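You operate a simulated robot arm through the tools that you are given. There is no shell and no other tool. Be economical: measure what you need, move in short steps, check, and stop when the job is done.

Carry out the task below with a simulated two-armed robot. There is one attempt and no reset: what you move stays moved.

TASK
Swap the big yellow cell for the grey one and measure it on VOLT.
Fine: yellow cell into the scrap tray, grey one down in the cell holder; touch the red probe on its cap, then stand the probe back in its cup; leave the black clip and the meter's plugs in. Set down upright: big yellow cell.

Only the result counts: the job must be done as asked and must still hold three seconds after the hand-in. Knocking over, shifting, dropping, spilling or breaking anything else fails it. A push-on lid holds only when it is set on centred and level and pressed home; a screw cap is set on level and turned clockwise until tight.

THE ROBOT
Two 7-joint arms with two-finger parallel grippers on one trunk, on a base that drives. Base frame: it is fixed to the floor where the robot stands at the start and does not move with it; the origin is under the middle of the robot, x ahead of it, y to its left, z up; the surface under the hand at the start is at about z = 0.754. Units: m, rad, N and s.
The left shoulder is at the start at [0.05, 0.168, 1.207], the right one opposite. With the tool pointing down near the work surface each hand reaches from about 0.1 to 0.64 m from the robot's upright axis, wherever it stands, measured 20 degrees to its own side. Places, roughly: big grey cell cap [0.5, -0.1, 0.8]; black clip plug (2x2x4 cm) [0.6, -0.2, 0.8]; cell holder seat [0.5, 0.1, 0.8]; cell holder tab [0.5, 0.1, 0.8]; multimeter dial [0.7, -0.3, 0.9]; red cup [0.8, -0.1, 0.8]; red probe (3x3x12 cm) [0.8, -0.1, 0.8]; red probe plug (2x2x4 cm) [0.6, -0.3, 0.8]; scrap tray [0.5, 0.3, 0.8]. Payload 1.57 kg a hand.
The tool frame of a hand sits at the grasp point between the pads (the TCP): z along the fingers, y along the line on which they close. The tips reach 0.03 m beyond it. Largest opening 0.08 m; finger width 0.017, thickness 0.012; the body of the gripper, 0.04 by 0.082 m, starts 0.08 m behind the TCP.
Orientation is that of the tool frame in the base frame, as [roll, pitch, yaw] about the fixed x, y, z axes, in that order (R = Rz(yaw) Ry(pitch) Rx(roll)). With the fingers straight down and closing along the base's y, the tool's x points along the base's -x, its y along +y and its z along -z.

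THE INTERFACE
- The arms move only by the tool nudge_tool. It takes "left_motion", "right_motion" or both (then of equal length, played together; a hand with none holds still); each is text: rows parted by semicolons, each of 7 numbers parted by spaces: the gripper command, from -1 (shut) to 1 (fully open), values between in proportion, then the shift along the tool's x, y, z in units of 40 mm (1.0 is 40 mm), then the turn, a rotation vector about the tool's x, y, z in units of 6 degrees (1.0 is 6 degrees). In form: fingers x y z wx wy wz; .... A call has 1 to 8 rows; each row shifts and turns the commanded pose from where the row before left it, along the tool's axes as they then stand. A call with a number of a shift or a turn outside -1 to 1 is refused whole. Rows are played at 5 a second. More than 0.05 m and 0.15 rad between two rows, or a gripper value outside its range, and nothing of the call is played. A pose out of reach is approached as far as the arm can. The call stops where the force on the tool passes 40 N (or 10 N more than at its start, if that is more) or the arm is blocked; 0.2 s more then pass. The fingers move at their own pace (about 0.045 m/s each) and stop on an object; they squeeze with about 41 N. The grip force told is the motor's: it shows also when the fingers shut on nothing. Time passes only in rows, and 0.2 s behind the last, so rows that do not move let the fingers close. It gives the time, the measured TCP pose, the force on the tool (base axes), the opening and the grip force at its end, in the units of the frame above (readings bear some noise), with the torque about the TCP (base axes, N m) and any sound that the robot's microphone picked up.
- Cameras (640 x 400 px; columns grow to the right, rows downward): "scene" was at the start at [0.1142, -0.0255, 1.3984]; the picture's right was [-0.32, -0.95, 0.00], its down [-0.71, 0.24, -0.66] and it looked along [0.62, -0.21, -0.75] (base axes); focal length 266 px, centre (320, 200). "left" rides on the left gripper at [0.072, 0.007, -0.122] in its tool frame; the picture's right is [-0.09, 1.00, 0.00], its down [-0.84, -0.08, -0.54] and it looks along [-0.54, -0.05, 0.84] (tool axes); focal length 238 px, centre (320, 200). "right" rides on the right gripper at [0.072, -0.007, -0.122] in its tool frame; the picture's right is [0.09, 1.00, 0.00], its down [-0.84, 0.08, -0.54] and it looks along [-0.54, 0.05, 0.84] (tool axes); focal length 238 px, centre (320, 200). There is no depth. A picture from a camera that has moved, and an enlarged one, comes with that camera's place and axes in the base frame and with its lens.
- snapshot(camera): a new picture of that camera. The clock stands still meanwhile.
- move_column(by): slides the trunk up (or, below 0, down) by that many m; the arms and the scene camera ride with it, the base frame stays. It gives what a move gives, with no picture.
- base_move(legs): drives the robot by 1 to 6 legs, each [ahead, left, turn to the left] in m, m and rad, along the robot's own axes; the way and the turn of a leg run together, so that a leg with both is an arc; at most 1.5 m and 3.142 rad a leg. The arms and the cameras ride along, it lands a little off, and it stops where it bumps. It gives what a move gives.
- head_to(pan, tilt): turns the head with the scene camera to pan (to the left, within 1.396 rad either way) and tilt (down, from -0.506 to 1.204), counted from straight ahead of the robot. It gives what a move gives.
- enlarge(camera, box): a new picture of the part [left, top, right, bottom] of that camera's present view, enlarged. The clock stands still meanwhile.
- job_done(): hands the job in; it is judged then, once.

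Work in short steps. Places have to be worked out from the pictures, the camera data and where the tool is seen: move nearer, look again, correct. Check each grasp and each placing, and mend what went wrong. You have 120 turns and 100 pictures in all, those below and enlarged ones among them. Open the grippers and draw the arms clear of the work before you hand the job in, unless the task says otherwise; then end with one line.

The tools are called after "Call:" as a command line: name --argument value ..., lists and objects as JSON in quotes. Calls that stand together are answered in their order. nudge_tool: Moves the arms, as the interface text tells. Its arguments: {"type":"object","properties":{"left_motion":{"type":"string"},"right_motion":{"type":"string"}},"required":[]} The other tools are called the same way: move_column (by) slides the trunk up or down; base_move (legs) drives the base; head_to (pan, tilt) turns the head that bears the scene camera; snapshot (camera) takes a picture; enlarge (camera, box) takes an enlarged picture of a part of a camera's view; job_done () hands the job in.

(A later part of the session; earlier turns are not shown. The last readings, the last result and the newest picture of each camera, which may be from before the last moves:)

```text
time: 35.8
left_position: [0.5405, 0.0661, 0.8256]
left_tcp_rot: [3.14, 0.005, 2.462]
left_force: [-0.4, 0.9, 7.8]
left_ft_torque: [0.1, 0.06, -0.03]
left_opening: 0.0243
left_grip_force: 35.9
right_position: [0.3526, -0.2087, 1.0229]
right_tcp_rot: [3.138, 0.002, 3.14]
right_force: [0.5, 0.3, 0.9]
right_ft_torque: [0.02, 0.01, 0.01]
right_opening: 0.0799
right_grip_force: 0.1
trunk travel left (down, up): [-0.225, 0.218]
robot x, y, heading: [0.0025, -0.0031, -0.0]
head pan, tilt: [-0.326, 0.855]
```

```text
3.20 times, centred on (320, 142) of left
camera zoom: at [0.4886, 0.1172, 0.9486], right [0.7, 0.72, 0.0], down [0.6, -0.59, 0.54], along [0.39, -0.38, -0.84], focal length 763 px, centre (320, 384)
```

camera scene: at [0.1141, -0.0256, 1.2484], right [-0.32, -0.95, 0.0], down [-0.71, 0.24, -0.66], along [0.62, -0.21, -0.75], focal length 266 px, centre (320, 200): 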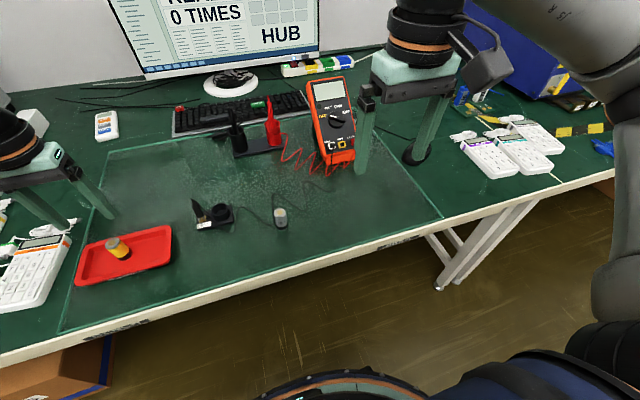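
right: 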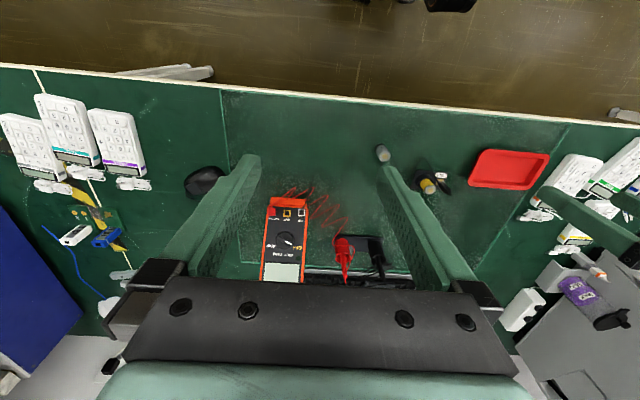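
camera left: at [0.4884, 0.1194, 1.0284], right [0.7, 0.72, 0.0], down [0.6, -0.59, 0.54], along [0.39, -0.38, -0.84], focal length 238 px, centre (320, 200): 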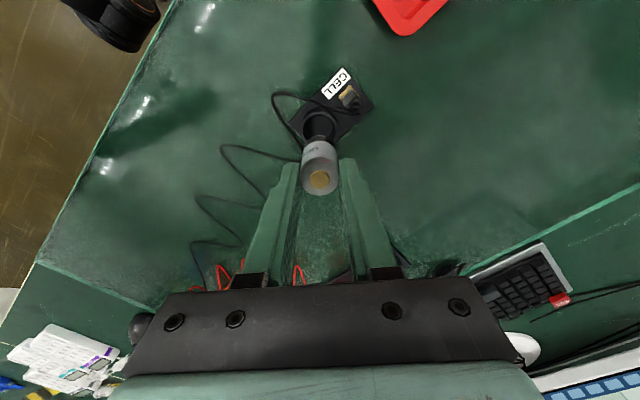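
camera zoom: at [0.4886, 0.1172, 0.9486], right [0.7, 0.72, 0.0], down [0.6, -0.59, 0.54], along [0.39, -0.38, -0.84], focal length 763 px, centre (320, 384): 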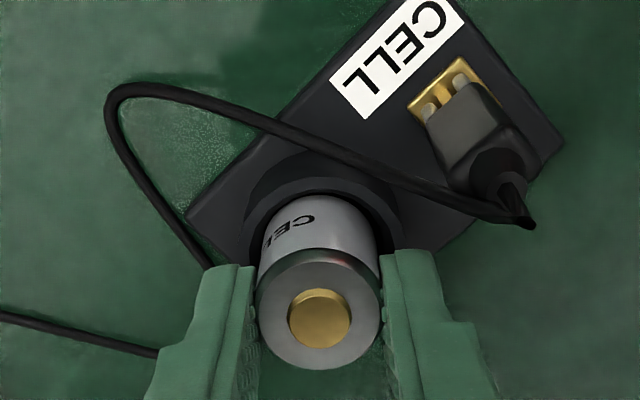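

It's seated at the same height as the yellow one was, with 8 N contact. I release and lift.

Call:
nudge_tool --left_motion "-0.4 0 0 -0.02 0 0 0;0 0 0 0 0 0 0;0.3 0 0 0 0 0 0;0.4 0 0 0 0 0 0;0.4 0 0 -0.5 0 0 0;0.4 0 0 -0.8 0 0 0;0.4 0 0 -0.8 0 0 0"

Call:
snapshot --camera "left"

Call:
enlarge --camera "scene" --box '[160, 160, 280, 235]'

```text
time: 37.4
left_position: [0.5408, 0.0666, 0.9082]
left_tcp_rot: [-3.141, 0.0, 2.461]
left_force: [-1.0, 0.6, -1.1]
left_ft_torque: [-0.01, 0.0, 0.01]
left_opening: 0.0556
left_grip_force: 0.0
right_position: [0.3535, -0.2099, 1.0228]
right_tcp_rot: [3.139, 0.003, 3.139]
right_force: [-0.4, -0.1, 0.3]
right_ft_torque: [0.0, 0.04, -0.03]
right_opening: 0.08
right_grip_force: 0.1
trunk travel left (down, up): [-0.225, 0.218]
robot x, y, heading: [-0.0024, -0.0002, 0.001]
head pan, tilt: [-0.326, 0.855]
```

```text
68 pictures are left
camera left: at [0.4887, 0.1176, 1.0321], right [0.7, 0.72, 0.0], down [0.6, -0.59, 0.54], along [0.39, -0.38, -0.84], focal length 238 px, centre (320, 200)
```

left: 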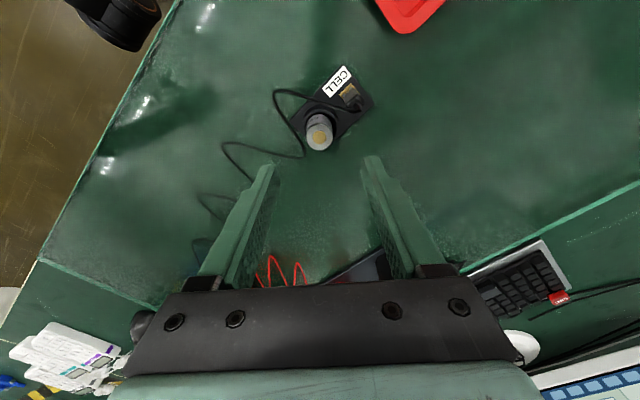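

```text
5.33 times, centred on (220, 198) of scene
camera zoom: at [0.1141, -0.0255, 1.2484], right [-0.32, -0.95, 0.0], down [-0.71, 0.24, -0.66], along [0.62, -0.21, -0.75], focal length 1418 px, centre (853, 213)
```

zoom: 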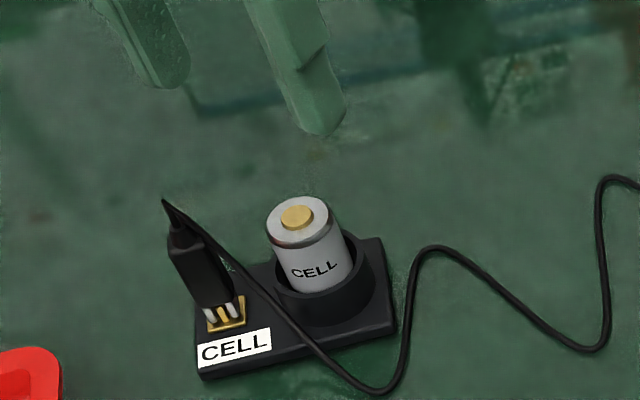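

The grey cell is seated upright. I draw the left hand up and away to the left, and look at the meter and probe.

Call:
nudge_tool --left_motion "0.4 0 0 -0.9 0 0 -1;0.4 0.6 0 -0.7 0 0 -1;0.4 0.8 0 -0.3 0 0 -1;0.4 0.8 0.4 -0.3 0 0 -1;0.4 0.4 0.8 0 0 0 -1;0.4 0 0.9 0 0 0 -1;0.4 0 0.9 0 0 0 -0.4"

Call:
head_to --pan -0.33 --tilt 0.55

Call:
snapshot --camera "scene"

Call:
snapshot --camera "right"

```text
time: 39.0
left_position: [0.4692, 0.2282, 0.9946]
left_tcp_rot: [-3.14, 0.001, 3.133]
left_force: [-0.2, -0.2, -0.5]
left_ft_torque: [-0.01, -0.01, -0.03]
left_opening: 0.0558
left_grip_force: 0.0
right_position: [0.3527, -0.2084, 1.0232]
right_tcp_rot: [3.14, 0.0, 3.14]
right_force: [0.3, 0.2, -1.0]
right_ft_torque: [0.02, -0.02, 0.01]
right_opening: 0.0799
right_grip_force: 0.0
trunk travel left (down, up): [-0.225, 0.218]
robot x, y, heading: [-0.0028, 0.0008, 0.003]
head pan, tilt: [-0.326, 0.855]
```

```text
time: 39.8
left_position: [0.4666, 0.2271, 0.995]
left_tcp_rot: [-3.141, 0.001, 3.131]
left_force: [0.4, 0.0, 0.4]
left_ft_torque: [0.02, 0.03, -0.01]
left_opening: 0.0563
left_grip_force: 0.1
right_position: [0.3536, -0.2094, 1.0232]
right_tcp_rot: [3.14, 0.001, 3.139]
right_force: [-0.4, -0.8, -0.3]
right_ft_torque: [-0.01, -0.01, 0.01]
right_opening: 0.0801
right_grip_force: 0.0
trunk travel left (down, up): [-0.225, 0.218]
robot x, y, heading: [-0.0016, 0.0008, -0.001]
head pan, tilt: [-0.33, 0.55]
```

```text
66 pictures are left
camera scene: at [0.1254, -0.0296, 1.2741], right [-0.32, -0.95, 0.0], down [-0.49, 0.17, -0.85], along [0.81, -0.28, -0.52], focal length 266 px, centre (320, 200)
```

scene: 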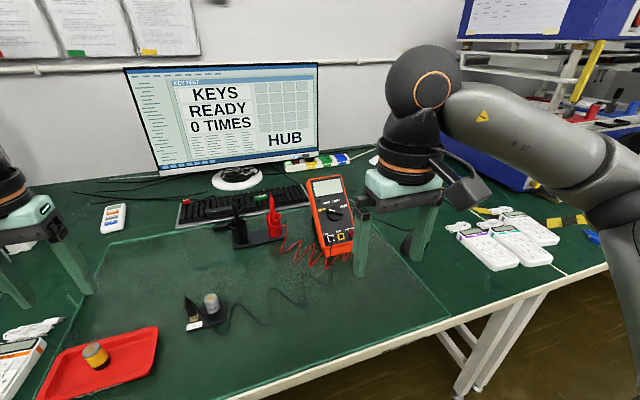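

```text
65 pictures are left
camera right: at [0.2812, -0.2161, 1.1458], right [-0.09, 1.0, 0.0], down [0.84, 0.08, 0.54], along [0.54, 0.05, -0.84], focal length 238 px, centre (320, 200)
```

right: 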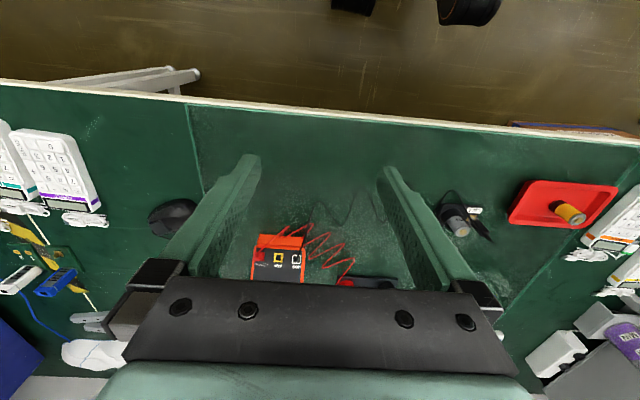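

I enlarge the meter and the probe.

Call:
enlarge --camera "scene" --box '[280, 165, 376, 225]'

Call:
enlarge --camera "scene" --box '[216, 184, 312, 254]'

Call:
enlarge --camera "scene" --box '[280, 215, 376, 275]'

```text
6.67 times, centred on (328, 195) of scene
camera zoom: at [0.1254, -0.0296, 1.2741], right [-0.32, -0.95, 0.0], down [-0.49, 0.17, -0.85], along [0.81, -0.28, -0.52], focal length 1773 px, centre (267, 233)
```

zoom: 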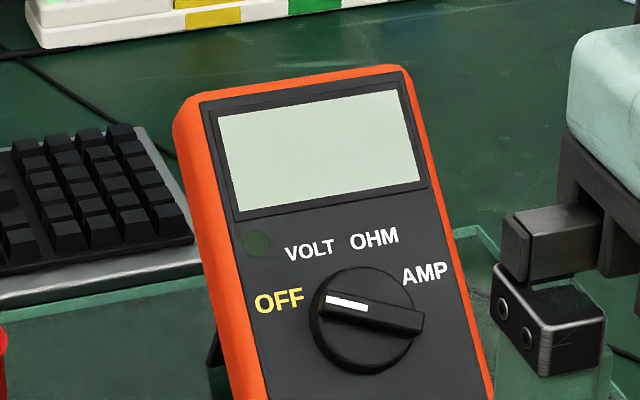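

```text
5.71 times, centred on (264, 219) of scene
camera zoom: at [0.1254, -0.0296, 1.2741], right [-0.32, -0.95, 0.0], down [-0.49, 0.17, -0.85], along [0.81, -0.28, -0.52], focal length 1519 px, centre (640, 91)
```

zoom: 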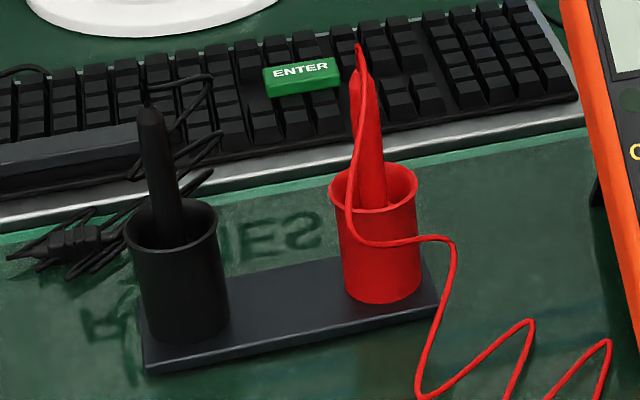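

```text
6.67 times, centred on (328, 245) of scene
camera zoom: at [0.1254, -0.0296, 1.2741], right [-0.32, -0.95, 0.0], down [-0.49, 0.17, -0.85], along [0.81, -0.28, -0.52], focal length 1773 px, centre (267, -100)
```

zoom: 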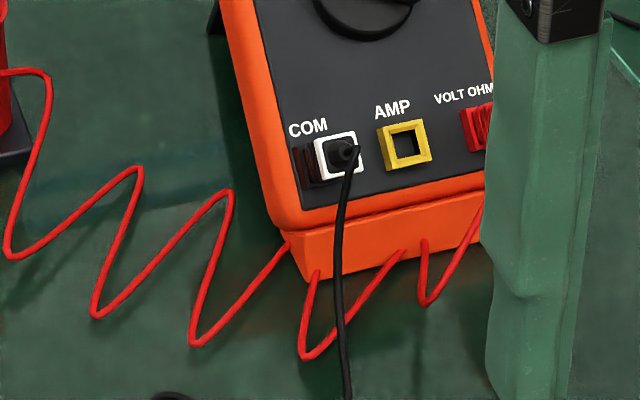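

The meter plugs are in, and the dial points at OFF. I work out the knob to be at about (0.699, -0.271, 0.852) on a face tilted ~45°, and VOLT is about 45° clockwise from OFF. I tilt the right hand 45° forward, facing the dial, then approach.

Call:
nudge_tool --right_motion "1 0 0 0 0 -0.95 0;1 0 0 0 0 -0.95 0;1 0 0 0 0 -0.95 0;1 0 0 0 0 -0.95 0;1 0 0 0 0 -0.95 0;1 0 0 0 0 -0.95 0;1 0 0 0 0 -0.95 0;1 0 0 0 0 -0.85 0"

Call:
nudge_tool --right_motion "1 -0.386 -0.19 0.75 0 0 0;1 -0.386 -0.19 0.75 0 0 0;1 -0.386 -0.19 0.75 0 0 0;1 -0.386 -0.19 0.75 0 0 0;1 -0.386 -0.19 0.75 0 0 0;1 -0.386 -0.19 0.75 0 0 0;1 -0.386 -0.19 0.75 0 0 0;1 -0.386 -0.19 0.75 0 0 0"

Call:
snapshot --camera "right"

```text
time: 41.5
left_position: [0.4681, 0.2286, 0.9964]
left_tcp_rot: [-3.14, 0.0, 3.132]
left_force: [-0.1, 0.1, 0.2]
left_ft_torque: [-0.01, 0.01, 0.01]
left_opening: 0.0562
left_grip_force: 0.0
right_position: [0.3716, -0.2064, 1.037]
right_tcp_rot: [3.14, 0.786, 3.137]
right_force: [-0.3, 1.0, 0.2]
right_ft_torque: [-0.03, 0.01, 0.0]
right_opening: 0.08
right_grip_force: 0.1
right hand out of reach, approached as far as the arm can: row 7, 8
trunk travel left (down, up): [-0.225, 0.218]
robot x, y, heading: [-0.0017, 0.0001, -0.004]
head pan, tilt: [-0.33, 0.55]
```

```text
time: 43.4
left_position: [0.4682, 0.2271, 0.9955]
left_tcp_rot: [3.14, -0.001, 3.132]
left_force: [0.1, 0.0, -0.1]
left_ft_torque: [-0.01, 0.0, 0.0]
left_opening: 0.0559
left_grip_force: 0.0
right_position: [0.6296, -0.2679, 0.9554]
right_tcp_rot: [3.141, 0.786, 3.14]
right_force: [0.0, 0.1, 0.1]
right_ft_torque: [0.01, 0.0, 0.0]
right_opening: 0.08
right_grip_force: 0.1
trunk travel left (down, up): [-0.225, 0.218]
robot x, y, heading: [-0.0021, -0.0011, -0.004]
head pan, tilt: [-0.33, 0.55]
```

```text
61 pictures are left
camera right: at [0.4922, -0.2746, 0.9914], right [-0.06, 1.0, -0.06], down [0.21, 0.08, 0.98], along [0.98, 0.05, -0.21], focal length 238 px, centre (320, 200)
```

right: 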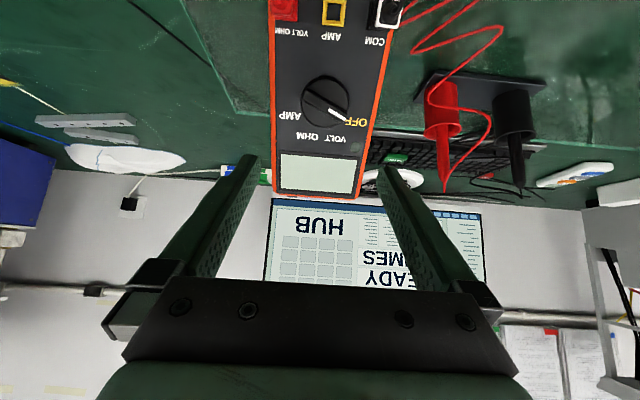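

The knob shows at about (0.699, -0.268, 0.85), agreeing with the estimate. I turn the wrist to get across the dial bar.

Call:
nudge_tool --right_motion "1 0 0 0 0 0 -1;1 0 0 0 0 0 -1;1 0 0 0 0 0 -1;1 0 0 0 0 0 -1;1 0 0 0 0 0 -1;1 0 0 0 0 0 -1;1 0 0 0 0 0 -1;1 0 0 0 0 0 -1"

Call:
nudge_tool --right_motion "1 0 0 0 0 0 -1;1 0 0 0 0 0 -1;1 0 0 0 0 0 -1;1 0 0 0 0 0 -0.2;1 0 0 0 0 0 0"

Call:
snapshot --camera "right"

```text
time: 45.1
left_position: [0.4677, 0.2281, 0.9969]
left_tcp_rot: [-3.141, 0.001, 3.134]
left_force: [-0.2, 1.0, -0.2]
left_ft_torque: [0.01, 0.01, -0.01]
left_opening: 0.0564
left_grip_force: 0.1
right_position: [0.6284, -0.2682, 0.9548]
right_tcp_rot: [-2.501, 0.495, -2.139]
right_force: [0.0, 0.2, -0.1]
right_ft_torque: [0.0, -0.03, 0.0]
right_opening: 0.0799
right_grip_force: 0.0
trunk travel left (down, up): [-0.225, 0.218]
robot x, y, heading: [-0.0033, 0.0014, 0.001]
head pan, tilt: [-0.33, 0.55]
```

```text
time: 46.4
left_position: [0.4676, 0.2273, 0.9953]
left_tcp_rot: [-3.142, 0.001, 3.13]
left_force: [-0.3, -0.1, 0.4]
left_ft_torque: [0.02, 0.0, -0.02]
left_opening: 0.056
left_grip_force: 0.0
right_position: [0.6192, -0.2655, 0.9552]
right_tcp_rot: [-2.441, 0.398, -2.002]
right_force: [-0.6, 0.3, 0.0]
right_ft_torque: [-0.01, 0.02, -0.02]
right_opening: 0.0801
right_grip_force: 0.1
right hand out of reach, approached as far as the arm can: row 2, 3
trunk travel left (down, up): [-0.225, 0.218]
robot x, y, heading: [0.0027, 0.0011, -0.0]
head pan, tilt: [-0.33, 0.55]
```

```text
60 pictures are left
camera right: at [0.5091, -0.3293, 1.0182], right [-0.62, 0.47, -0.63], down [-0.11, 0.74, 0.66], along [0.78, 0.48, -0.41], focal length 238 px, centre (320, 200)
```

right: 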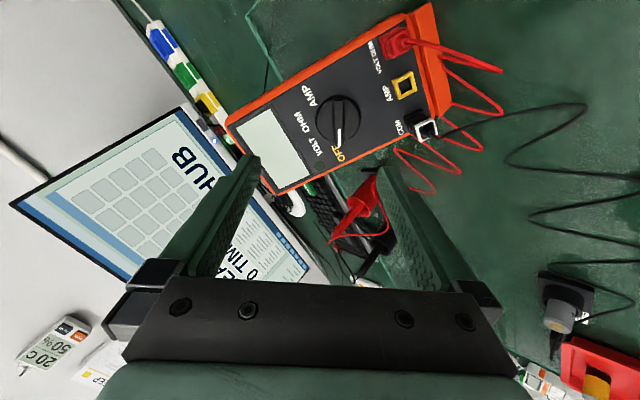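

The wrist stopped at 57° with the axis still square to the face, and the bar looks aligned across the fingers. I centre on the knob and approach to about 20 mm short.

Call:
nudge_tool --right_motion "0.2 0.15 0.2 0.4 0 0 0;0 0.15 0.19 0.4 0 0 0;0 0 0 0.5 0 0 0;0 0 0 0.5 0 0 0;0 0 0 0 0 0 0"

Call:
snapshot --camera "right"

Call:
enlarge --camera "scene" --box '[280, 165, 376, 225]'

```text
time: 47.5
left_position: [0.4687, 0.2278, 0.9954]
left_tcp_rot: [3.14, 0.001, 3.131]
left_force: [-0.5, -0.6, -0.7]
left_ft_torque: [-0.01, 0.03, 0.01]
left_opening: 0.0559
left_grip_force: 0.2
right_position: [0.6575, -0.2686, 0.8908]
right_tcp_rot: [-2.434, 0.384, -1.988]
right_force: [0.0, 0.1, -0.2]
right_ft_torque: [0.01, -0.04, 0.03]
right_opening: 0.0399
right_grip_force: 0.1
trunk travel left (down, up): [-0.225, 0.218]
robot x, y, heading: [0.0035, -0.0013, -0.003]
head pan, tilt: [-0.33, 0.55]
```

```text
59 pictures are left
camera right: at [0.5475, -0.3327, 0.9542], right [-0.63, 0.45, -0.63], down [-0.12, 0.75, 0.65], along [0.77, 0.48, -0.42], focal length 238 px, centre (320, 200)
```

right: 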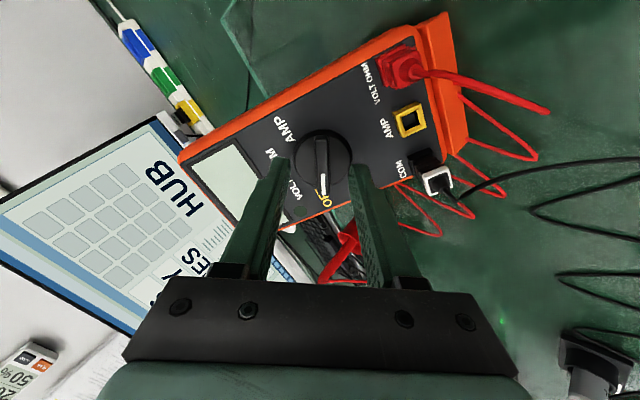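

```text
6.67 times, centred on (328, 195) of scene
camera zoom: at [0.1253, -0.0297, 1.2742], right [-0.32, -0.95, 0.0], down [-0.49, 0.17, -0.85], along [0.81, -0.28, -0.52], focal length 1773 px, centre (267, 233)
```

zoom: 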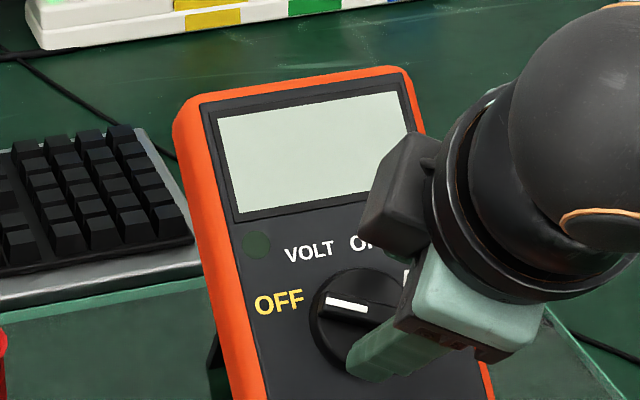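

The bar is centred between the fingers. I zoom in on it before going the last bit.

Call:
enlarge --camera "right" --box '[240, 110, 400, 210]'

```text
4.00 times, centred on (320, 160) of right
camera zoom: at [0.5475, -0.3327, 0.9542], right [-0.63, 0.45, -0.63], down [-0.12, 0.75, 0.65], along [0.77, 0.48, -0.42], focal length 953 px, centre (320, 360)
```

zoom: 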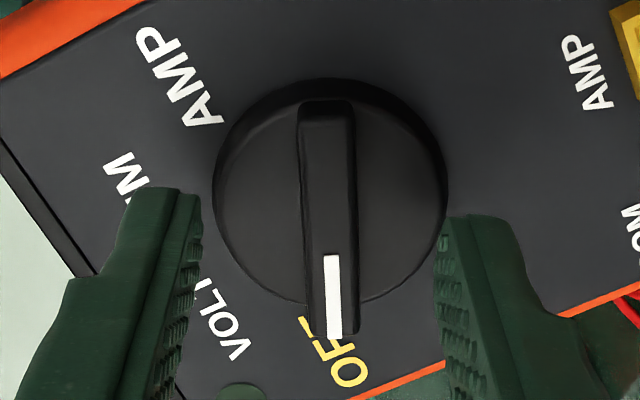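

The bar front is about 11 mm beyond the fingertips. I advance 16 mm and close on it.

Call:
nudge_tool --right_motion "0 0 0 0.2 0 0 0;0 0 0 0.2 0 0 0;0 0 0 0 0 0 0"

Call:
enlarge --camera "right" --box '[240, 110, 400, 210]'

```text
time: 48.4
left_position: [0.4673, 0.2282, 0.9961]
left_tcp_rot: [3.141, 0.003, 3.131]
left_force: [-0.4, -0.2, 0.7]
left_ft_torque: [0.02, -0.01, -0.01]
left_opening: 0.0558
left_grip_force: 0.0
right_position: [0.6669, -0.2669, 0.8798]
right_tcp_rot: [-2.434, 0.384, -1.985]
right_force: [-6.4, -0.8, 4.3]
right_ft_torque: [0.05, 0.14, 0.05]
right_opening: 0.0405
right_grip_force: 0.9
trunk travel left (down, up): [-0.225, 0.218]
robot x, y, heading: [0.0021, -0.0004, -0.007]
head pan, tilt: [-0.33, 0.55]
```

```text
4.00 times, centred on (320, 160) of right
camera zoom: at [0.5578, -0.332, 0.944], right [-0.63, 0.45, -0.64], down [-0.12, 0.75, 0.65], along [0.77, 0.48, -0.42], focal length 953 px, centre (320, 360)
```

zoom: 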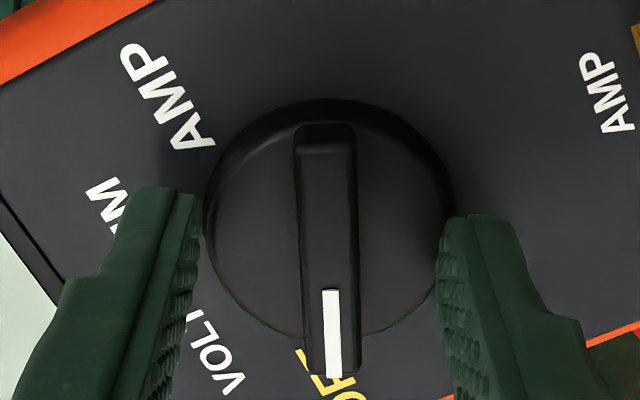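

A light contact of 7.7 N: the tips touch the disc. I back off 1 mm and close on the bar.

Call:
nudge_tool --right_motion "0 0 0 -0.05 0 0 0;-0.3 0 0 0 0 0 0;-0.6 0 0 0 0 0 0;-1 0 0 0 0 0 0;-1 0 0 0 0 0 0;-1 0 0 0 0 0 0"

Call:
enlarge --camera "right" --box '[240, 110, 400, 210]'

```text
time: 49.8
left_position: [0.4675, 0.227, 0.996]
left_tcp_rot: [-3.141, -0.001, 3.132]
left_force: [0.0, -0.8, 0.8]
left_ft_torque: [0.01, 0.01, -0.01]
left_opening: 0.0564
left_grip_force: 0.1
right_position: [0.6662, -0.267, 0.8803]
right_tcp_rot: [-2.435, 0.384, -1.987]
right_force: [-2.7, 2.1, -0.5]
right_ft_torque: [0.21, 0.09, 0.28]
right_opening: 0.01
right_grip_force: 27.5
trunk travel left (down, up): [-0.225, 0.218]
robot x, y, heading: [-0.0027, 0.0017, -0.002]
head pan, tilt: [-0.33, 0.55]
```

```text
4.00 times, centred on (320, 160) of right
camera zoom: at [0.5572, -0.3322, 0.944], right [-0.63, 0.45, -0.63], down [-0.12, 0.75, 0.65], along [0.77, 0.48, -0.42], focal length 953 px, centre (320, 360)
```

zoom: 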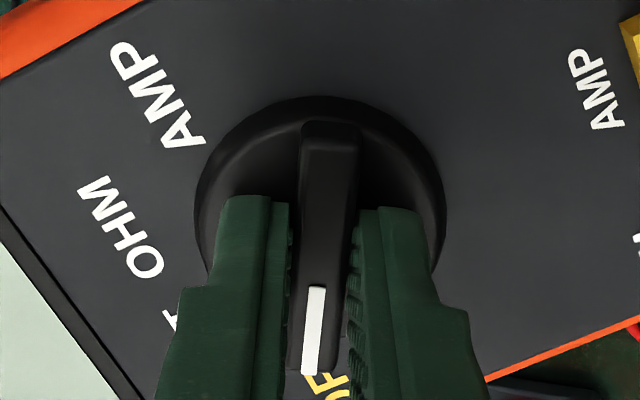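

The bar is gripped at 10 mm. I turn it clockwise about 30° first and look.

Call:
nudge_tool --right_motion "-1 0 0 0 0 0 0.6;-1 0 0 0 0 0 0.8;-1 0 0 0 0 0 0.8;-1 0 0 0 0 0 0.9;-1 0 0 0 0 0 0.9;-1 0 0 0 0 0 1;-1 0 0 0 0 0 0"

Call:
enlarge --camera "right" --box '[240, 90, 400, 190]'

Call:
enlarge --camera "scene" --box '[280, 165, 376, 225]'

```text
time: 51.4
left_position: [0.4687, 0.2272, 0.9955]
left_tcp_rot: [-3.141, -0.001, 3.13]
left_force: [0.7, -0.3, -0.5]
left_ft_torque: [0.02, 0.01, -0.01]
left_opening: 0.0559
left_grip_force: 0.2
right_position: [0.6678, -0.2684, 0.8799]
right_tcp_rot: [-2.699, 0.675, -2.497]
right_force: [-0.7, -0.5, 0.1]
right_ft_torque: [0.02, 0.31, -0.01]
right_opening: 0.0096
right_grip_force: 29.0
trunk travel left (down, up): [-0.225, 0.218]
robot x, y, heading: [0.0015, 0.0002, -0.002]
head pan, tilt: [-0.33, 0.55]
```

```text
4.00 times, centred on (320, 140) of right
camera zoom: at [0.5385, -0.3073, 0.9238], right [-0.39, 0.84, -0.39], down [0.11, 0.46, 0.88], along [0.92, 0.3, -0.27], focal length 953 px, centre (320, 440)
```

zoom: 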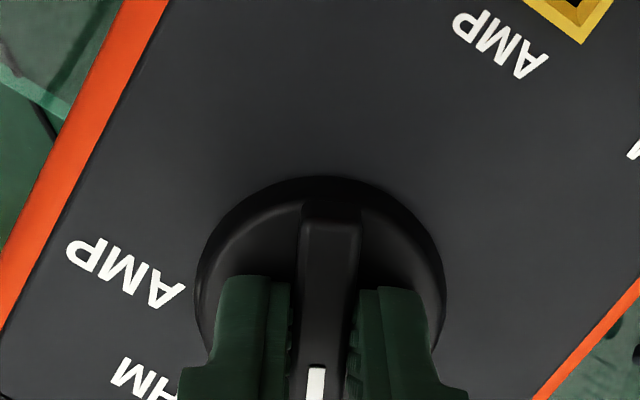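

```text
6.67 times, centred on (328, 195) of scene
camera zoom: at [0.1262, -0.0299, 1.2741], right [-0.32, -0.95, 0.0], down [-0.49, 0.17, -0.85], along [0.81, -0.28, -0.52], focal length 1773 px, centre (267, 233)
```

zoom: 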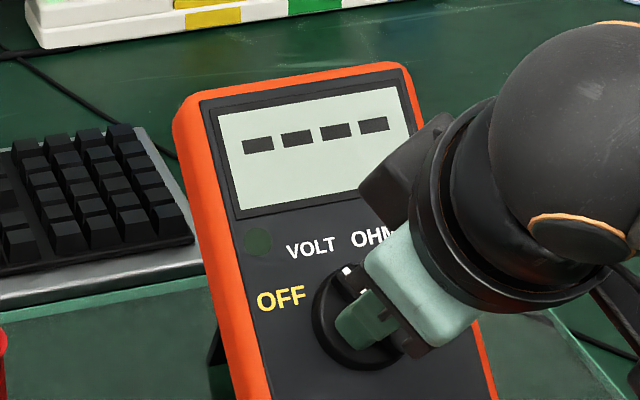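

The meter is on, showing "----", and the mark is about at VOLT; I turn about 3° more, then release and check.

Call:
nudge_tool --right_motion "-1 0 0 0 0 0 0.3;-1 0 0 0 0 0 0.3;-0.5 0 0 0 0 0 0;0 0 0 0 0 0 0;0 0 0 -0.5 0 0 0;0 0 0 -1 0 0 0;0 0 0 -1 0 0 0"

Call:
enlarge --camera "right" --box '[240, 70, 400, 170]'

Call:
enlarge --camera "scene" --box '[280, 165, 376, 225]'

```text
time: 53.0
left_position: [0.468, 0.2268, 0.996]
left_tcp_rot: [3.14, -0.001, 3.132]
left_force: [-0.3, 0.4, 0.7]
left_ft_torque: [0.02, 0.0, -0.01]
left_opening: 0.0559
left_grip_force: 0.0
right_position: [0.5954, -0.2664, 0.952]
right_tcp_rot: [-2.745, 0.702, -2.569]
right_force: [0.0, -0.2, 0.0]
right_ft_torque: [0.0, -0.01, -0.03]
right_opening: 0.0398
right_grip_force: 0.1
trunk travel left (down, up): [-0.225, 0.218]
robot x, y, heading: [-0.0009, 0.0004, -0.003]
head pan, tilt: [-0.33, 0.55]
```

```text
4.00 times, centred on (320, 120) of right
camera zoom: at [0.4647, -0.3028, 0.9941], right [-0.35, 0.87, -0.35], down [0.13, 0.42, 0.9], along [0.93, 0.27, -0.26], focal length 953 px, centre (320, 520)
```

zoom: 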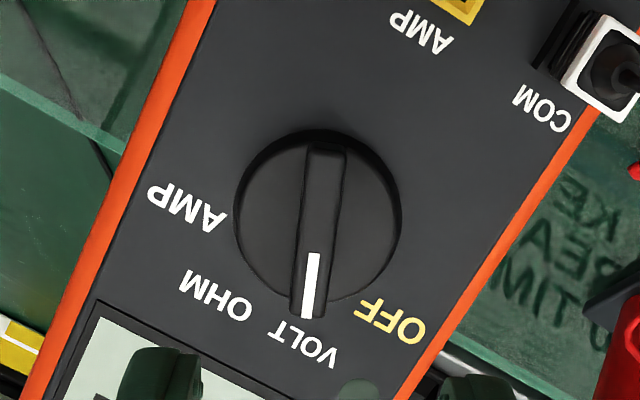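

```text
6.67 times, centred on (328, 195) of scene
camera zoom: at [0.1251, -0.0296, 1.2742], right [-0.32, -0.95, 0.0], down [-0.49, 0.17, -0.85], along [0.81, -0.28, -0.52], focal length 1773 px, centre (267, 233)
```

zoom: 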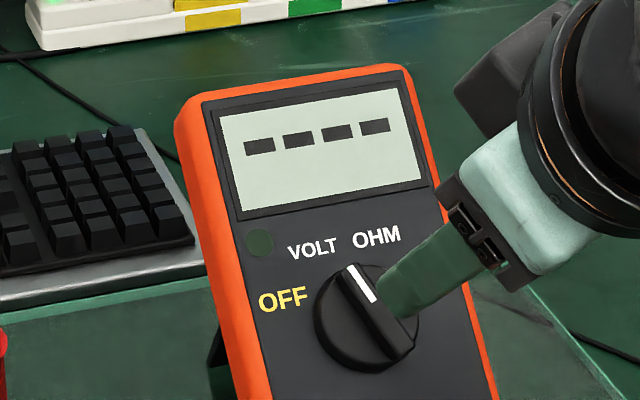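

The dial points at VOLT. Next is the red probe, at about (0.778, -0.108) with its top near z 0.90 and the cup rim near 0.815. I draw the right hand back and straighten its twist before driving a little ahead for reach.

Call:
nudge_tool --right_motion "0 0 0 -1 0 0 0;0 0 0 -1 0 0 0;0.2 0 0 0 0 0 1;0.2 0 0 0 0 0 1;0.2 0 0 0 0 0 1;0.2 0 0 0 0 0 1;0.2 0 0 0 0 0 0.07"

Call:
head_to --pan -0.2 --tilt 1.1

Call:
snapshot --camera "scene"

```text
time: 54.5
left_position: [0.4685, 0.2281, 0.9952]
left_tcp_rot: [3.142, -0.001, 3.131]
left_force: [0.3, 0.1, 0.6]
left_ft_torque: [0.01, -0.05, -0.01]
left_opening: 0.056
left_grip_force: 0.0
right_position: [0.5394, -0.2671, 1.0086]
right_tcp_rot: [3.141, 0.788, 3.139]
right_force: [0.4, -0.6, 0.0]
right_ft_torque: [0.01, 0.0, 0.03]
right_opening: 0.0481
right_grip_force: 0.1
trunk travel left (down, up): [-0.225, 0.218]
robot x, y, heading: [-0.0006, 0.0004, -0.003]
head pan, tilt: [-0.33, 0.55]
```

```text
time: 55.5
left_position: [0.4672, 0.2274, 0.995]
left_tcp_rot: [-3.141, -0.002, 3.131]
left_force: [-1.6, -0.2, 0.5]
left_ft_torque: [-0.02, -0.03, 0.03]
left_opening: 0.0561
left_grip_force: 0.0
right_position: [0.5389, -0.2669, 1.008]
right_tcp_rot: [-3.141, 0.789, -3.14]
right_force: [0.9, -0.2, -0.5]
right_ft_torque: [-0.01, -0.01, 0.01]
right_opening: 0.0483
right_grip_force: 0.3
trunk travel left (down, up): [-0.225, 0.218]
robot x, y, heading: [0.0042, -0.0007, -0.002]
head pan, tilt: [-0.201, 1.1]
```

```text
50 pictures are left
camera scene: at [0.1023, -0.0131, 1.2311], right [-0.2, -0.98, 0.0], down [-0.87, 0.18, -0.45], along [0.45, -0.09, -0.89], focal length 266 px, centre (320, 200)
```

scene: 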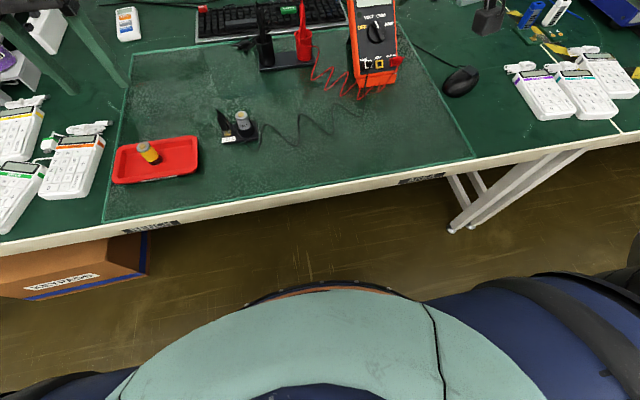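

The robot's front is well short of the table edge (x≈0.377). I drive 0.1 m ahead.

Call:
base_move --legs '[[0.1, 0, 0]]'

Call:
head_to --pan -0.2 --tilt 0.7

Call:
snapshot --camera "scene"

Call:
snapshot --camera "right"

```text
time: 56.7
left_position: [0.5671, 0.2281, 0.9954]
left_tcp_rot: [3.141, 0.001, 3.134]
left_force: [-0.2, 0.2, -0.4]
left_ft_torque: [0.0, 0.02, -0.03]
left_opening: 0.0561
left_grip_force: 0.1
right_position: [0.6376, -0.2669, 1.0074]
right_tcp_rot: [-3.14, 0.788, -3.14]
right_force: [-0.7, 0.5, 0.5]
right_ft_torque: [0.0, -0.01, 0.01]
right_opening: 0.048
right_grip_force: 0.1
trunk travel left (down, up): [-0.225, 0.218]
robot x, y, heading: [0.0983, 0.0021, -0.0]
head pan, tilt: [-0.201, 1.1]
```

```text
time: 57.5
left_position: [0.5686, 0.2271, 0.9958]
left_tcp_rot: [3.14, -0.001, 3.134]
left_force: [0.4, -0.6, -0.2]
left_ft_torque: [-0.02, 0.0, -0.01]
left_opening: 0.0559
left_grip_force: 0.1
right_position: [0.6379, -0.266, 1.008]
right_tcp_rot: [-3.139, 0.788, -3.14]
right_force: [0.5, 0.9, 0.1]
right_ft_torque: [0.02, 0.04, 0.0]
right_opening: 0.0479
right_grip_force: 0.0
trunk travel left (down, up): [-0.225, 0.218]
robot x, y, heading: [0.0988, 0.0018, 0.001]
head pan, tilt: [-0.201, 0.7]
```

```text
49 pictures are left
camera scene: at [0.2227, -0.0173, 1.261], right [-0.2, -0.98, 0.0], down [-0.63, 0.13, -0.76], along [0.75, -0.15, -0.64], focal length 266 px, centre (320, 200)
```

scene: 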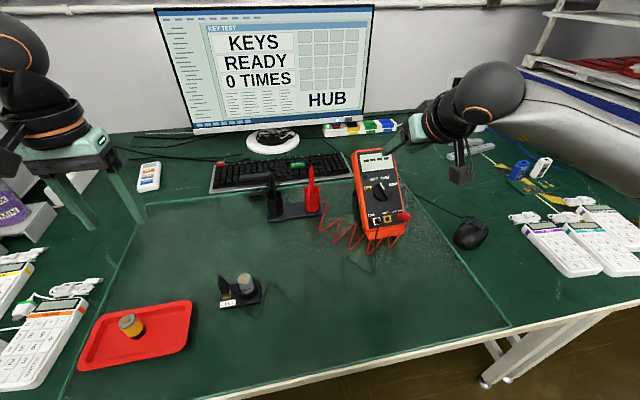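

```text
48 pictures are left
camera right: at [0.5009, -0.2736, 1.0434], right [-0.06, 1.0, -0.07], down [0.21, 0.08, 0.98], along [0.98, 0.05, -0.21], focal length 238 px, centre (320, 200)
```

right: 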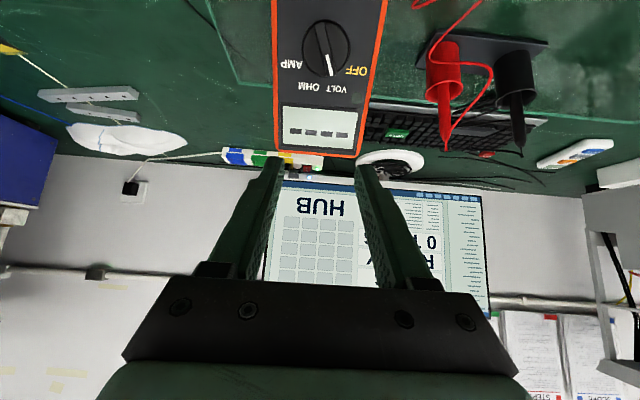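

I move the right hand sideways over to the probe's line.

Call:
nudge_tool --right_motion "0.2 0 0.8 0 0 0 0;0.2 0 0.8 0 0 0 0;0.2 0 0.8 0 0 0 0;0.2 0 0.8 0 0 0 0;0.2 0 0.75 0 0 0 0;0.2 0.07 0 0.8 0 0 0;0.2 0.07 0 0.8 0 0 0"

Call:
snapshot --camera "right"

Call:
enlarge --camera "scene" --box '[232, 140, 392, 240]'

```text
time: 59.1
left_position: [0.5659, 0.228, 0.9955]
left_tcp_rot: [3.14, -0.001, 3.133]
left_force: [0.2, -0.2, -0.1]
left_ft_torque: [0.01, 0.0, -0.02]
left_opening: 0.0559
left_grip_force: 0.0
right_position: [0.6789, -0.1084, 0.958]
right_tcp_rot: [-3.14, 0.789, -3.14]
right_force: [1.1, 0.2, 0.2]
right_ft_torque: [0.04, -0.01, 0.02]
right_opening: 0.048
right_grip_force: 0.1
trunk travel left (down, up): [-0.225, 0.218]
robot x, y, heading: [0.0991, 0.0004, -0.0]
head pan, tilt: [-0.201, 0.7]
```

```text
47 pictures are left
camera right: at [0.5425, -0.1151, 0.9942], right [-0.06, 1.0, -0.07], down [0.2, 0.08, 0.98], along [0.98, 0.05, -0.21], focal length 238 px, centre (320, 200)
```

right: 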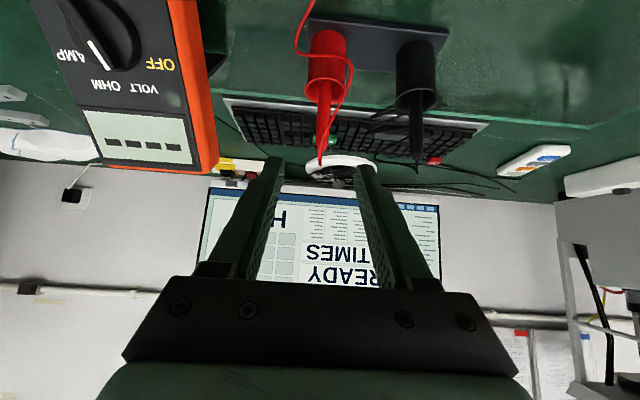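

```text
4.00 times, centred on (312, 190) of scene
camera zoom: at [0.2229, -0.0174, 1.2611], right [-0.2, -0.98, 0.0], down [-0.63, 0.13, -0.76], along [0.75, -0.15, -0.64], focal length 1064 px, centre (352, 240)
```

zoom: 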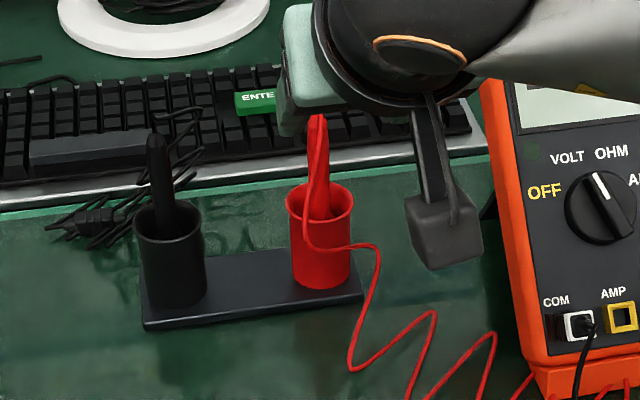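

The probe line checks out at about (0.77, -0.107), rim near 0.823 and top near 0.895. I approach along the tool axis, stopping 4 cm short.

Call:
nudge_tool --right_motion "0.3 0.09 0.02 0.8 0 0 0;0.3 0.09 0 0.8 0 0 0;0.3 0 0 0.8 0 0 0;0.3 0 0 0 0 0 0"

Call:
snapshot --camera "right"

Call:
enlarge --camera "scene" --box '[262, 145, 358, 205]'

```text
time: 60.1
left_position: [0.5668, 0.2275, 0.9966]
left_tcp_rot: [-3.141, 0.0, 3.131]
left_force: [0.5, -0.4, 0.5]
left_ft_torque: [-0.01, -0.04, -0.01]
left_opening: 0.0559
left_grip_force: 0.2
right_position: [0.7424, -0.1081, 0.8844]
right_tcp_rot: [-3.136, 0.789, -3.139]
right_force: [-0.5, -0.3, 0.3]
right_ft_torque: [0.01, -0.03, -0.02]
right_opening: 0.0522
right_grip_force: 0.0
trunk travel left (down, up): [-0.225, 0.218]
robot x, y, heading: [0.0984, -0.0021, 0.003]
head pan, tilt: [-0.201, 0.7]
```

```text
45 pictures are left
camera right: at [0.6052, -0.1146, 0.9216], right [-0.07, 1.0, -0.07], down [0.21, 0.08, 0.98], along [0.98, 0.05, -0.21], focal length 238 px, centre (320, 200)
```

right: 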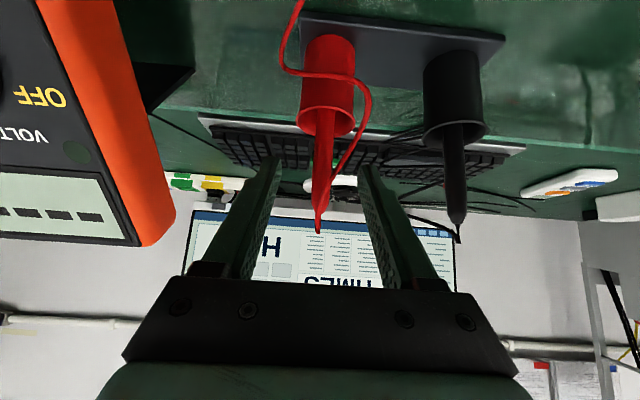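

```text
6.67 times, centred on (310, 175) of scene
camera zoom: at [0.2227, -0.0174, 1.2611], right [-0.2, -0.98, 0.0], down [-0.63, 0.13, -0.76], along [0.75, -0.15, -0.64], focal length 1773 px, centre (387, 367)
```

zoom: 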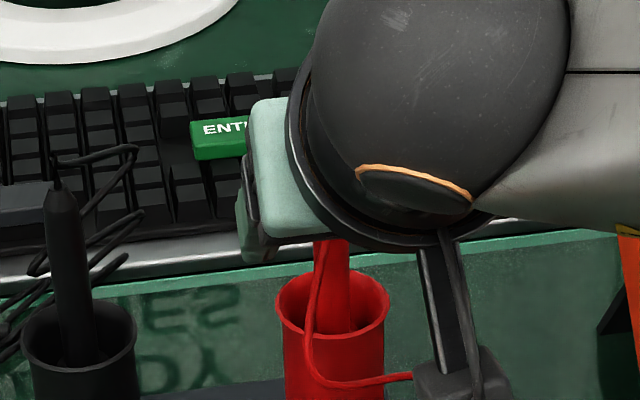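

The probe's mid-body is about (0.763, -0.105, 0.858). I move in and close on it.

Call:
nudge_tool --right_motion "0.3 0.05 0.08 0.4 0 0 0;0.3 0.05 0 0.43 0 0 0;0.3 0 0 0 0 0 0"

Call:
enlarge --camera "right" --box '[220, 110, 420, 235]'

```text
time: 60.9
left_position: [0.5672, 0.2282, 0.9961]
left_tcp_rot: [-3.141, -0.001, 3.133]
left_force: [0.2, -0.1, 0.3]
left_ft_torque: [0.0, -0.01, 0.0]
left_opening: 0.0558
left_grip_force: 0.0
right_position: [0.7632, -0.1041, 0.8596]
right_tcp_rot: [-3.138, 0.789, -3.14]
right_force: [-0.1, -0.6, 0.1]
right_ft_torque: [0.01, -0.01, 0.02]
right_opening: 0.052
right_grip_force: 0.1
trunk travel left (down, up): [-0.225, 0.218]
robot x, y, heading: [0.098, 0.0005, 0.005]
head pan, tilt: [-0.201, 0.7]
```

```text
3.20 times, centred on (320, 172) of right
camera zoom: at [0.6262, -0.1114, 0.8946], right [-0.06, 1.0, -0.07], down [0.2, 0.08, 0.98], along [0.98, 0.05, -0.21], focal length 763 px, centre (320, 288)
```

zoom: 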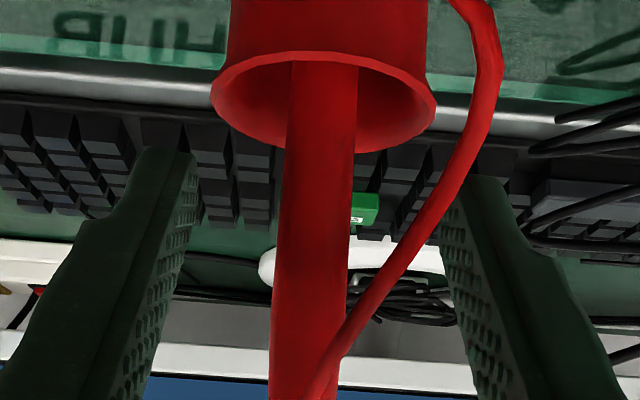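

The probe body lies between the pads at TCP depth. Closing.

Call:
nudge_tool --right_motion "0 0 0 0 0 0 0;-0.3 0 0 0 0 0 0;-0.6 0 0 0 0 0 0;-1 0 0 0 0 0 0;-1 0 0 0 0 0 0;-1 0 0 0 0 0 0"

Call:
enlarge --camera "right" --box '[220, 110, 420, 235]'

```text
time: 62.3
left_position: [0.5667, 0.2272, 0.9955]
left_tcp_rot: [-3.141, 0.002, 3.132]
left_force: [0.3, -0.2, -0.6]
left_ft_torque: [0.03, -0.01, -0.01]
left_opening: 0.0563
left_grip_force: 0.0
right_position: [0.7627, -0.1044, 0.8612]
right_tcp_rot: [-3.139, 0.79, -3.14]
right_force: [0.0, -0.4, 2.3]
right_ft_torque: [-0.11, -0.02, -0.05]
right_opening: 0.0106
right_grip_force: 28.7
trunk travel left (down, up): [-0.225, 0.218]
robot x, y, heading: [0.102, -0.0021, 0.003]
head pan, tilt: [-0.201, 0.7]
```

```text
3.20 times, centred on (320, 172) of right
camera zoom: at [0.6261, -0.1112, 0.8954], right [-0.06, 1.0, -0.07], down [0.2, 0.08, 0.98], along [0.98, 0.05, -0.21], focal length 763 px, centre (320, 288)
```

zoom: 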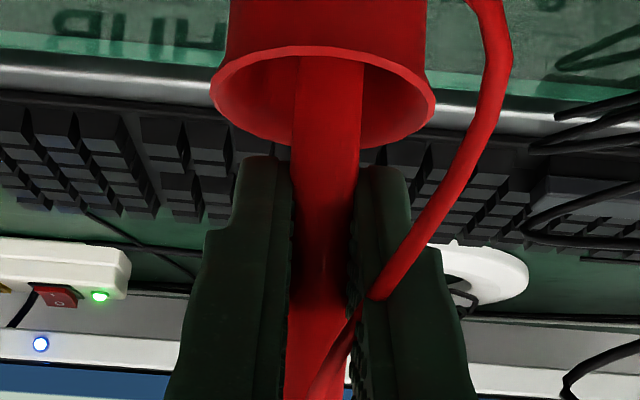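

Gripped. I lift straight up about 10 cm and check the tip.

Call:
nudge_tool --right_motion "-1 -0.35 0 -0.35 0 0 0;-1 -0.5 0 -0.5 0 0 0;-1 -0.5 0 -0.5 0 0 0;-1 -0.5 0 -0.5 0 0 0;-1 0 0 0 0 0 0"

Call:
snapshot --camera "scene"

Call:
snapshot --camera "right"

```text
time: 63.5
left_position: [0.5668, 0.228, 0.9954]
left_tcp_rot: [-3.14, 0.0, 3.131]
left_force: [0.0, 0.6, 0.7]
left_ft_torque: [-0.01, -0.03, 0.02]
left_opening: 0.0559
left_grip_force: 0.0
right_position: [0.7637, -0.1066, 0.9637]
right_tcp_rot: [-3.14, 0.79, 3.141]
right_force: [-0.7, -0.3, -0.1]
right_ft_torque: [0.02, -0.01, 0.03]
right_opening: 0.0103
right_grip_force: 28.4
trunk travel left (down, up): [-0.225, 0.218]
robot x, y, heading: [0.0992, 0.0059, -0.001]
head pan, tilt: [-0.201, 0.7]
```

```text
41 pictures are left
camera scene: at [0.2228, -0.0174, 1.2611], right [-0.2, -0.98, 0.0], down [-0.63, 0.13, -0.76], along [0.75, -0.15, -0.64], focal length 266 px, centre (320, 200)
```

scene: 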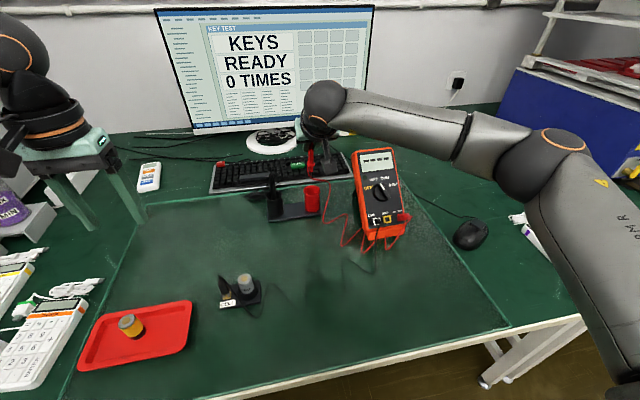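

```text
40 pictures are left
camera right: at [0.6263, -0.1124, 0.9991], right [-0.06, 1.0, -0.07], down [0.21, 0.08, 0.98], along [0.98, 0.05, -0.21], focal length 238 px, centre (320, 200)
```

right: 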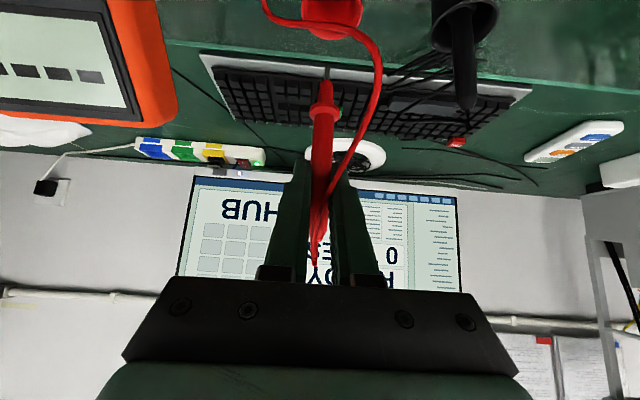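

The probe is out. I zoom on its tip in both views to locate it.

Call:
enlarge --camera "right" --box '[272, 40, 368, 100]'

Call:
enlarge --camera "scene" --box '[262, 130, 358, 190]'

```text
6.67 times, centred on (320, 70) of right
camera zoom: at [0.6263, -0.1124, 0.9991], right [-0.06, 1.0, -0.07], down [0.21, 0.08, 0.98], along [0.98, 0.05, -0.21], focal length 1589 px, centre (320, 1067)
```

zoom: 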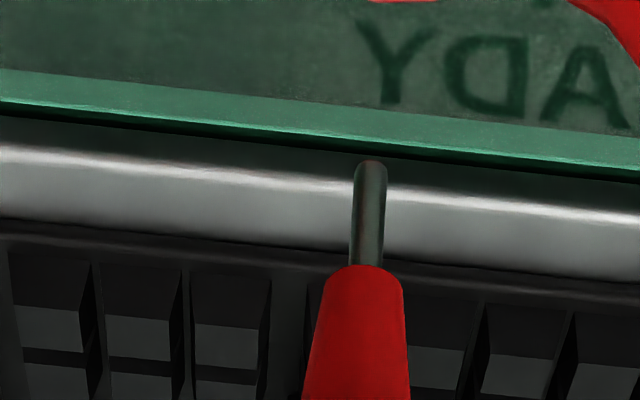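

```text
6.67 times, centred on (310, 160) of scene
camera zoom: at [0.2228, -0.0174, 1.2611], right [-0.2, -0.98, 0.0], down [-0.63, 0.13, -0.76], along [0.75, -0.15, -0.64], focal length 1773 px, centre (387, 467)
```

zoom: 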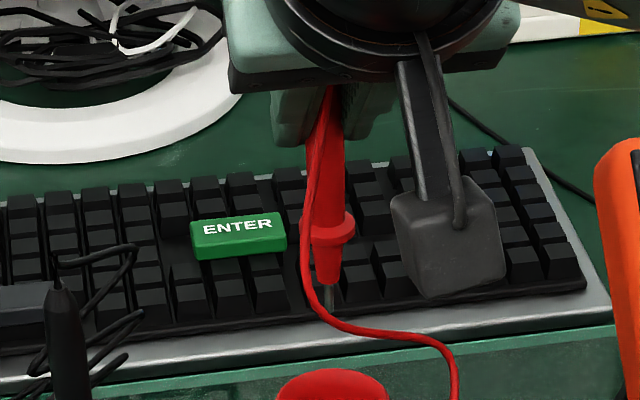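

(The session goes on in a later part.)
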